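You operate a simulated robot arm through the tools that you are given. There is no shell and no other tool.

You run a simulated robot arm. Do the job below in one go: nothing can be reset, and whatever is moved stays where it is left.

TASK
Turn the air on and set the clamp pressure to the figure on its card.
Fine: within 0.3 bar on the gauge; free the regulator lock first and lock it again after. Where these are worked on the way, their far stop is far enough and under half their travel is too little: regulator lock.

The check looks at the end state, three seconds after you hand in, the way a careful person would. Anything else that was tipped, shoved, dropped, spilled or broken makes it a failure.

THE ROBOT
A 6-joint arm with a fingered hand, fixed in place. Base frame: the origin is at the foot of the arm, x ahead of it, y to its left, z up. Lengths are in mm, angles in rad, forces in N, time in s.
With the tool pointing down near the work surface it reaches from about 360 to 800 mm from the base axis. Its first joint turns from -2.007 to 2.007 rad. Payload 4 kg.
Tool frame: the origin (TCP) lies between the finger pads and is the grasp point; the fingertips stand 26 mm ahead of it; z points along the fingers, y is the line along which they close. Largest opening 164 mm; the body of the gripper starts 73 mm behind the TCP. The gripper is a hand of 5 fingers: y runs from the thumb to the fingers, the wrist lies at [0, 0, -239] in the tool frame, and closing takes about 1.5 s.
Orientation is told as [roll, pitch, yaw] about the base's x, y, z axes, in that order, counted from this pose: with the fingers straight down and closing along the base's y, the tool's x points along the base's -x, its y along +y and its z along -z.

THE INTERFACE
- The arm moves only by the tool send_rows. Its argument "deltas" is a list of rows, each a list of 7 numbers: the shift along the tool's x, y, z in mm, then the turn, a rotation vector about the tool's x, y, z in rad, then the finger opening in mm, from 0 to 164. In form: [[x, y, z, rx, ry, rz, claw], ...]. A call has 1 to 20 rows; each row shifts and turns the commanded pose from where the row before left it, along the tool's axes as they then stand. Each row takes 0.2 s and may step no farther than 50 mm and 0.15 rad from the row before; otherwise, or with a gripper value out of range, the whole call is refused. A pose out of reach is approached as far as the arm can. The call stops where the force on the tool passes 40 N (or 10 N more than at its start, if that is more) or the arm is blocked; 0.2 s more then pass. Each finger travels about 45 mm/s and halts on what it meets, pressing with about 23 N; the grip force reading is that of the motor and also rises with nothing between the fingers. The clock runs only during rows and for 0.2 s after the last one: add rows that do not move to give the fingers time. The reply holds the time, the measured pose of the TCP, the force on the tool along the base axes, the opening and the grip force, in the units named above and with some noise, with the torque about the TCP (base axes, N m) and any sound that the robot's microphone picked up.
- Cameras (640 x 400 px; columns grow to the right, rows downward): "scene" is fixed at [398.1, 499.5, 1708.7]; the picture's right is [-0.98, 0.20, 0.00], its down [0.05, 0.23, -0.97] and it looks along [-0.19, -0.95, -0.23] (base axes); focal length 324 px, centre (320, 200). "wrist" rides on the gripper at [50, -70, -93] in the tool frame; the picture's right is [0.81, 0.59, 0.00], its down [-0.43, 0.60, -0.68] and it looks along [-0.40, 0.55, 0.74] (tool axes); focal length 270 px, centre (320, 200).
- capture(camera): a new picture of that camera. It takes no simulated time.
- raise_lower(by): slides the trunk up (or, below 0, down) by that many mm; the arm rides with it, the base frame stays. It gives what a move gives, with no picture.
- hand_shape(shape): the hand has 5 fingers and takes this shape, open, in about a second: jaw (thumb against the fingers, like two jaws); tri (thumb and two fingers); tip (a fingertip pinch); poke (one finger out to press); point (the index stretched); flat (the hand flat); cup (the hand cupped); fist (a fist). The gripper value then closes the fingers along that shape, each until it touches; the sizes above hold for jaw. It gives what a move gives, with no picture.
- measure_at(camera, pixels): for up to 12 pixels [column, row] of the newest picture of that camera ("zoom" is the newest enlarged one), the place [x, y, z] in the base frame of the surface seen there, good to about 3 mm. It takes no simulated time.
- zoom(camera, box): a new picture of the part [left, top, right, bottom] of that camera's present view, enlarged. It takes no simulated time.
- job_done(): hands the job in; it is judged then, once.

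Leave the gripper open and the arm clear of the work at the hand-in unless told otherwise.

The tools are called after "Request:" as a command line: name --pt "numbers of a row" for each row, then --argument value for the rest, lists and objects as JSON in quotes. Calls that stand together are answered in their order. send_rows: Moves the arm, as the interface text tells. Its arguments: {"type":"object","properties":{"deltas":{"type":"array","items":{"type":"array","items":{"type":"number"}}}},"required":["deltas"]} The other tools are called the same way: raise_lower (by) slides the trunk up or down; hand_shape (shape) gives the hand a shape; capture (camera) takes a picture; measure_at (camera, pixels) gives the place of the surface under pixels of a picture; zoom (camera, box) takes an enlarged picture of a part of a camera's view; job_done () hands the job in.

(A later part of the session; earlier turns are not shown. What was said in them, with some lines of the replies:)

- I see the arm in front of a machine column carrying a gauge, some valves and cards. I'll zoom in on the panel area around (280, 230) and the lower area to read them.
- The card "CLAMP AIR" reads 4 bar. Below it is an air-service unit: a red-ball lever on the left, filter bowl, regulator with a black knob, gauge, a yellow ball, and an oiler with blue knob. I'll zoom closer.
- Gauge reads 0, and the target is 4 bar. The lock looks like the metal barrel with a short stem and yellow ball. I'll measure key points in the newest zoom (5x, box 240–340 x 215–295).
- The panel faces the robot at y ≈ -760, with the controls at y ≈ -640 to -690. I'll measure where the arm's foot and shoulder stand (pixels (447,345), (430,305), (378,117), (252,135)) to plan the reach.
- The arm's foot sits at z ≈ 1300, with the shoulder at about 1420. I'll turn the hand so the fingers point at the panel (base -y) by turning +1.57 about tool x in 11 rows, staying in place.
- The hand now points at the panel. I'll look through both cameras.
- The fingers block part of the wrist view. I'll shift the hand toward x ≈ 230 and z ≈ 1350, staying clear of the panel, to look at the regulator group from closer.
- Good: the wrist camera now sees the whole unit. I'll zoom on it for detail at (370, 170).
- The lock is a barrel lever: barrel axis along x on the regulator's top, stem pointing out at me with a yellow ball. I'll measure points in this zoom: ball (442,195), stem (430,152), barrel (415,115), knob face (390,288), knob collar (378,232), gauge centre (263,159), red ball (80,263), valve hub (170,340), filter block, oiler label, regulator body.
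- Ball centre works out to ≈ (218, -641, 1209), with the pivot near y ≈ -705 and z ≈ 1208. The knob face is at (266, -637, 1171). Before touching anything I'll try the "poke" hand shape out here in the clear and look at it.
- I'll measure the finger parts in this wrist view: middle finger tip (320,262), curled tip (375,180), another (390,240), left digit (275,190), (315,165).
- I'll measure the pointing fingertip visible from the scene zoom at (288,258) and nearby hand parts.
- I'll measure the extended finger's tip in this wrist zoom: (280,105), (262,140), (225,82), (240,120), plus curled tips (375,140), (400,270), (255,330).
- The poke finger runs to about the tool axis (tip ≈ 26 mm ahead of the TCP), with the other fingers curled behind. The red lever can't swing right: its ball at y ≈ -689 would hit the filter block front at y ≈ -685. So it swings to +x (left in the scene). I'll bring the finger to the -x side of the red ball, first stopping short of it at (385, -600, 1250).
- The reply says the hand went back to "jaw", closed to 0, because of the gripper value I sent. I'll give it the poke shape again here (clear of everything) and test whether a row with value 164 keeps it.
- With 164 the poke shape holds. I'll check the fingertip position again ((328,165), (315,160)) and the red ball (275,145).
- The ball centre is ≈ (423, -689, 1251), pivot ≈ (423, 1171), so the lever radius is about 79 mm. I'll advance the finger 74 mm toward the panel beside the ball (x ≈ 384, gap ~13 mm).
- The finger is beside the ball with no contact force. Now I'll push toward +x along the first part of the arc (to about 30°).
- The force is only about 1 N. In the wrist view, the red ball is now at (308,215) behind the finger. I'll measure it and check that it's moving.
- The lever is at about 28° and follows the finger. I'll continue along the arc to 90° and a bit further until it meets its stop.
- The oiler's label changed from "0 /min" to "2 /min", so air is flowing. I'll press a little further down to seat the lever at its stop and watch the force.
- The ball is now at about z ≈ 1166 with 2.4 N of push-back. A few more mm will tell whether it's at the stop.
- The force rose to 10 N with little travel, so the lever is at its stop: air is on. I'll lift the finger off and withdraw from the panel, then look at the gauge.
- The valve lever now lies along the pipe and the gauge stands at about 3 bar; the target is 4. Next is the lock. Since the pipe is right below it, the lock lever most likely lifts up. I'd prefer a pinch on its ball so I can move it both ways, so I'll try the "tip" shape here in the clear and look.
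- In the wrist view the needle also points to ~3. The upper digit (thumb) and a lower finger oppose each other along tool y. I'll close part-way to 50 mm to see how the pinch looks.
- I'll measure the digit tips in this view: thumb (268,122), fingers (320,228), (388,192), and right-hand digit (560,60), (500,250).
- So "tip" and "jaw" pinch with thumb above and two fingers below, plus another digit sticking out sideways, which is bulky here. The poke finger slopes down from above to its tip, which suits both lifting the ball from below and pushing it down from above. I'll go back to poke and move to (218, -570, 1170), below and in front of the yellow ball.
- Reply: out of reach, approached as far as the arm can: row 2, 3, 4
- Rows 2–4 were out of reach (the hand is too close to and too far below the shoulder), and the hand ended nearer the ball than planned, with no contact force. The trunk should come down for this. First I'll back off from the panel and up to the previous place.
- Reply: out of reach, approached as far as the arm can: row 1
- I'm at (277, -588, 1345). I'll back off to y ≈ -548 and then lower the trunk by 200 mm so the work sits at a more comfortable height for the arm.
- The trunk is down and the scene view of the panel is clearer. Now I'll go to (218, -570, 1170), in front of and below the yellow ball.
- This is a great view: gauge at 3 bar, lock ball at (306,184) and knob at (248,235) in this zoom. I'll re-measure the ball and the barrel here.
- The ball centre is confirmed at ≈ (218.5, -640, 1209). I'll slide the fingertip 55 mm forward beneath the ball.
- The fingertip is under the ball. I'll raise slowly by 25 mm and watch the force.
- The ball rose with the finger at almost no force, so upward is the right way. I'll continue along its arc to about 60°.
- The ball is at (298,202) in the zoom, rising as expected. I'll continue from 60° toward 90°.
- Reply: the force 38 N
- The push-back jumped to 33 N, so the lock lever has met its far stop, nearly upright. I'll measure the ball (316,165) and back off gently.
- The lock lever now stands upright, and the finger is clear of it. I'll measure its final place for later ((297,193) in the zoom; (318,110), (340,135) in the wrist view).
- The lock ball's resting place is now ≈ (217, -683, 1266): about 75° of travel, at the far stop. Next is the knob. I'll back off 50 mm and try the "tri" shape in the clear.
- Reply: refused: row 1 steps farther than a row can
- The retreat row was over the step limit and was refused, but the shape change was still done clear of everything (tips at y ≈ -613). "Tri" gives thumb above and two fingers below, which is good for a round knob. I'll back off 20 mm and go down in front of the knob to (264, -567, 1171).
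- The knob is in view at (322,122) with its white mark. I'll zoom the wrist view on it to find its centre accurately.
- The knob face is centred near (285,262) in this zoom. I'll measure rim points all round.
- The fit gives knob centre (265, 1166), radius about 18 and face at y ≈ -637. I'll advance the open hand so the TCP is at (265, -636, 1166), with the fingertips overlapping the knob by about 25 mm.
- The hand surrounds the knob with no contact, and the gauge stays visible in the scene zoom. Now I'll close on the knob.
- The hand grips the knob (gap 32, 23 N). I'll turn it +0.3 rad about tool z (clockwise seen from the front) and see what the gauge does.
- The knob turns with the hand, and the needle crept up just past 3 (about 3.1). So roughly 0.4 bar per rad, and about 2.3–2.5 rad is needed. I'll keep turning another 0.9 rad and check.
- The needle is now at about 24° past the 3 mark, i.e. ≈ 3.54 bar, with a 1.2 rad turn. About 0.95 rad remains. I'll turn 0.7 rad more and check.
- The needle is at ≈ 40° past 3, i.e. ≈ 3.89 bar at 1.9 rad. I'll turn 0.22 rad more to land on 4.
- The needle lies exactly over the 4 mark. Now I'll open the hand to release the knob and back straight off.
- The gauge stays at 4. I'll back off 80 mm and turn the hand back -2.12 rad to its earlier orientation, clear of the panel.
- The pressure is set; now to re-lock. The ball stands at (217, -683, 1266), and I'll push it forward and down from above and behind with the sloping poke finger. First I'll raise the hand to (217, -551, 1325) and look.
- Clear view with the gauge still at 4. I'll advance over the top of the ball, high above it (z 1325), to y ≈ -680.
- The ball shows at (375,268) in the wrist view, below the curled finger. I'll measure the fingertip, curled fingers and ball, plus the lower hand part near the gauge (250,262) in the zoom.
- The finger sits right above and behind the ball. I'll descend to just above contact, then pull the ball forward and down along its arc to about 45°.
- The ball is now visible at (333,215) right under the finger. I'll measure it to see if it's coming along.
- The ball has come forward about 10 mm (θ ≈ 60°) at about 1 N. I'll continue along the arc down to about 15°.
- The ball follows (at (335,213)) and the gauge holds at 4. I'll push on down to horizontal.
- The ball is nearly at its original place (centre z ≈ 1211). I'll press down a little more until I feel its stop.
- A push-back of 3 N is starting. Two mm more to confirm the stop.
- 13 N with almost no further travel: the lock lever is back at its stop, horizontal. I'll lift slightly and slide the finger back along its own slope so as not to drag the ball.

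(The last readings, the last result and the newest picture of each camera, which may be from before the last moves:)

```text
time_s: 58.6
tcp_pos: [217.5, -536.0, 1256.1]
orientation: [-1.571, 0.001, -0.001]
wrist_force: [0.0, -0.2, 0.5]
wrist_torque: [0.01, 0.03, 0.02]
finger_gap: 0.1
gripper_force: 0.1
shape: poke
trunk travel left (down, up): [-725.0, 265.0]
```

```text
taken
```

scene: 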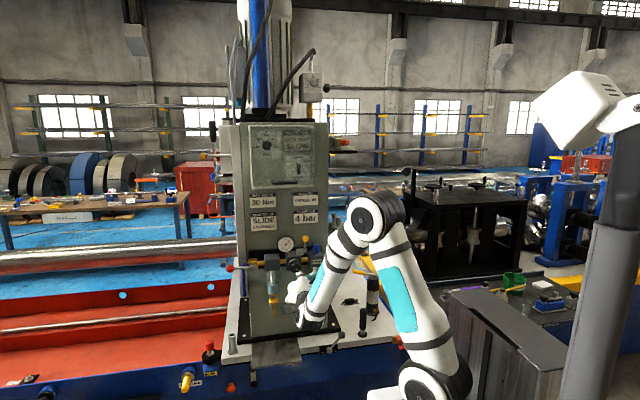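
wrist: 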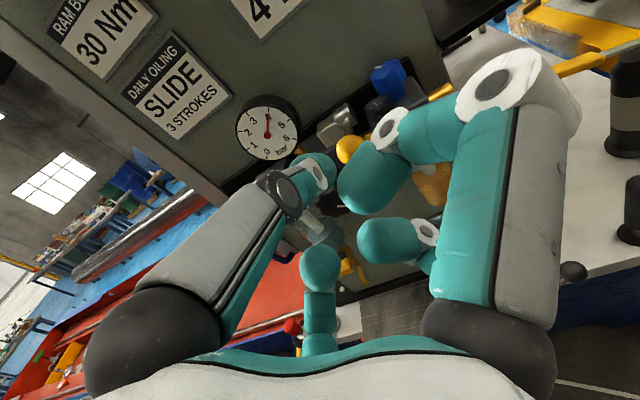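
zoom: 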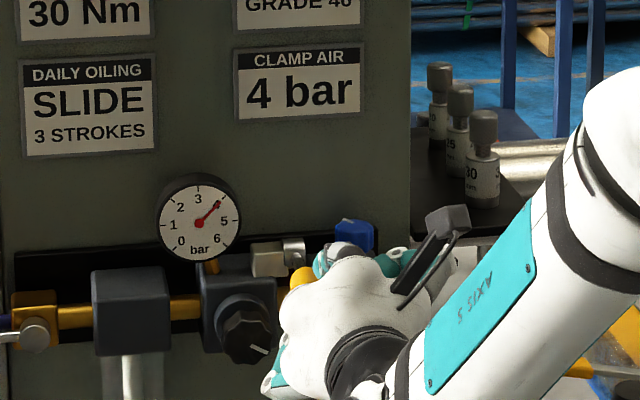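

The lock lever looks back at horizontal and the gauge still shows 4. I'll move the hand well away and up, open it (jaw shape), and then inspect everything.

Request:
send_rows --pt "0 0 -45 0 0 0 164" --pt "0 0 -45 0 0 0 164" --pt "0 -45 0 0 0 0 164" --pt "0 -45 0 0 0 0 164" --pt "0 -45 0 0 0 0 164" --pt "0 -20 0 0 0 0 164" --pt "0 0 0 0 0 0 164"

Request:
hand_shape --shape "jaw"

Request:
capture --camera "scene"

Request:
zoom --camera "scene" --box '[220, 220, 340, 300]'

Request:
zoom --camera "scene" --box '[280, 230, 320, 265]'

```text
time_s: 60.2
tcp_pos: [249.7, -485.6, 1409.0]
orientation: [-1.57, 0.002, -0.003]
wrist_force: [-0.6, -0.7, -0.2]
wrist_torque: [0.0, -0.01, -0.03]
finger_gap: 0.0
gripper_force: 0.1
shape: poke
out of reach, approached as far as the arm can: row 2, 5, 6
trunk travel left (down, up): [-725.0, 265.0]
```

```text
time_s: 61.1
tcp_pos: [250.8, -486.8, 1409.8]
orientation: [-1.572, 0.001, 0.0]
wrist_force: [0.8, 0.1, -0.4]
wrist_torque: [0.0, -0.02, 0.02]
finger_gap: 164.1
gripper_force: 0.1
shape: jaw
trunk travel left (down, up): [-725.0, 265.0]
```

```text
taken
```

scene: 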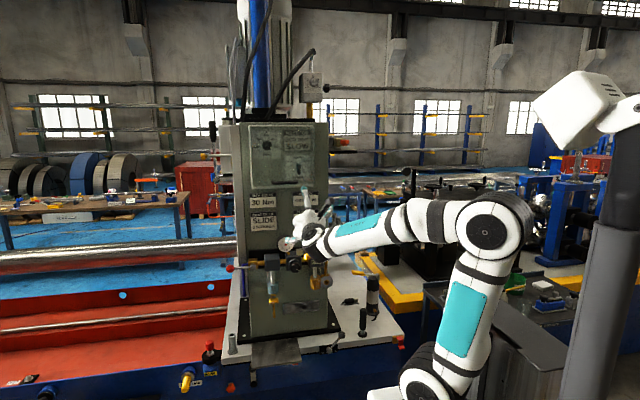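

```text
5.00 times, centred on (280, 260) of scene
```

zoom: 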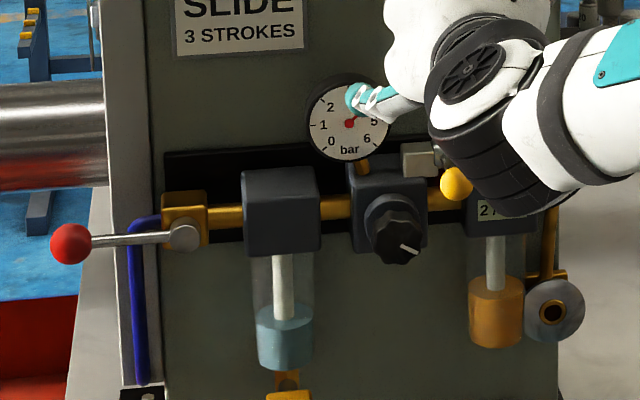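

```text
11.43 times, centred on (300, 248) of scene
```

zoom: 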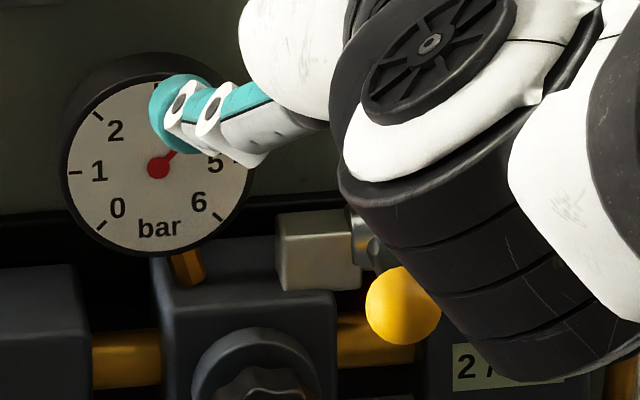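

The lever ball is horizontal again. A finger hides the gauge needle from the scene camera, so I'll raise the trunk 150 mm to clear the view and check.

Request:
raise_lower --by 150

Request:
capture --camera "scene"

Request:
zoom --camera "scene" --box '[220, 215, 340, 295]'

Request:
zoom --camera "scene" --box '[280, 230, 320, 265]'

```text
time_s: 62.8
tcp_pos: [250.7, -486.0, 1559.5]
orientation: [-1.571, 0.001, -0.003]
wrist_force: [0.5, 0.2, -0.3]
wrist_torque: [-0.02, 0.03, -0.01]
finger_gap: 163.9
gripper_force: 0.0
shape: jaw
trunk travel left (down, up): [-875.0, 115.0]
```

```text
taken
```

scene: 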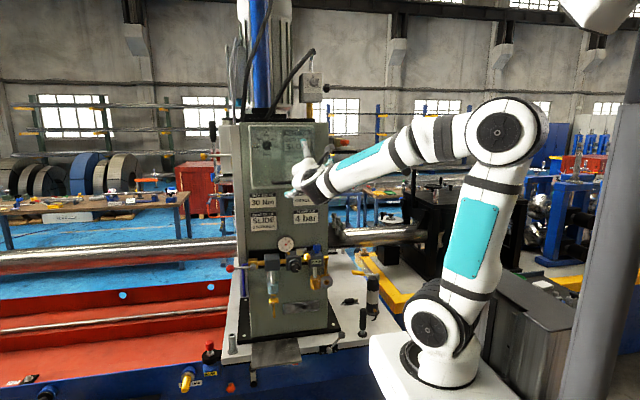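

```text
5.00 times, centred on (280, 255) of scene
```

zoom: 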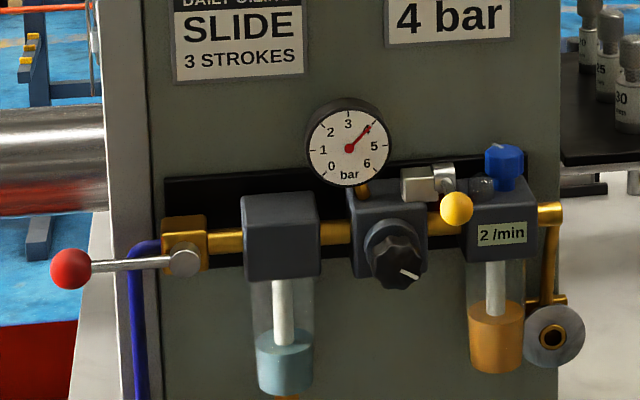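

```text
11.43 times, centred on (300, 248) of scene
```

zoom: 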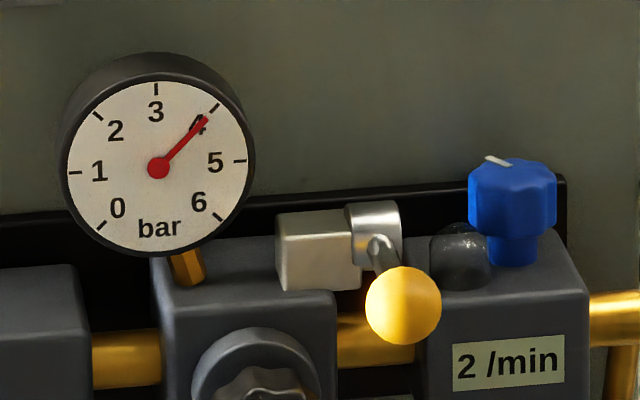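

Final check: the valve lever lies along the pipe at its stop, the gauge needle is on 4 bar, and the lock lever is back in its original locked position. The oiler knob shows the same setting as at the start and nothing else looks disturbed. The hand is open (164 mm) and clear. Handing in.

Request:
job_done

```text
The job is handed in.
```

The air is on and the clamp pressure is set to 4 bar, the figure on its card. The job is handed in.

- **Air valve:** the red-ball lever is turned along the pipe to its stop.
- **Pressure:** the gauge read about 3 bar once the air was on. I turned the regulator knob up until the needle sat on the 4 mark, and it held there after locking.
- **Regulator lock:** I lifted the yellow-ball lever to its far stop before touching the knob. Afterwards I pushed it back down to its stop, its starting position.

I saw nothing else moved in the last pictures. The hand was open and clear of the work at hand-in. The trunk was left 50 mm lower than at the start.
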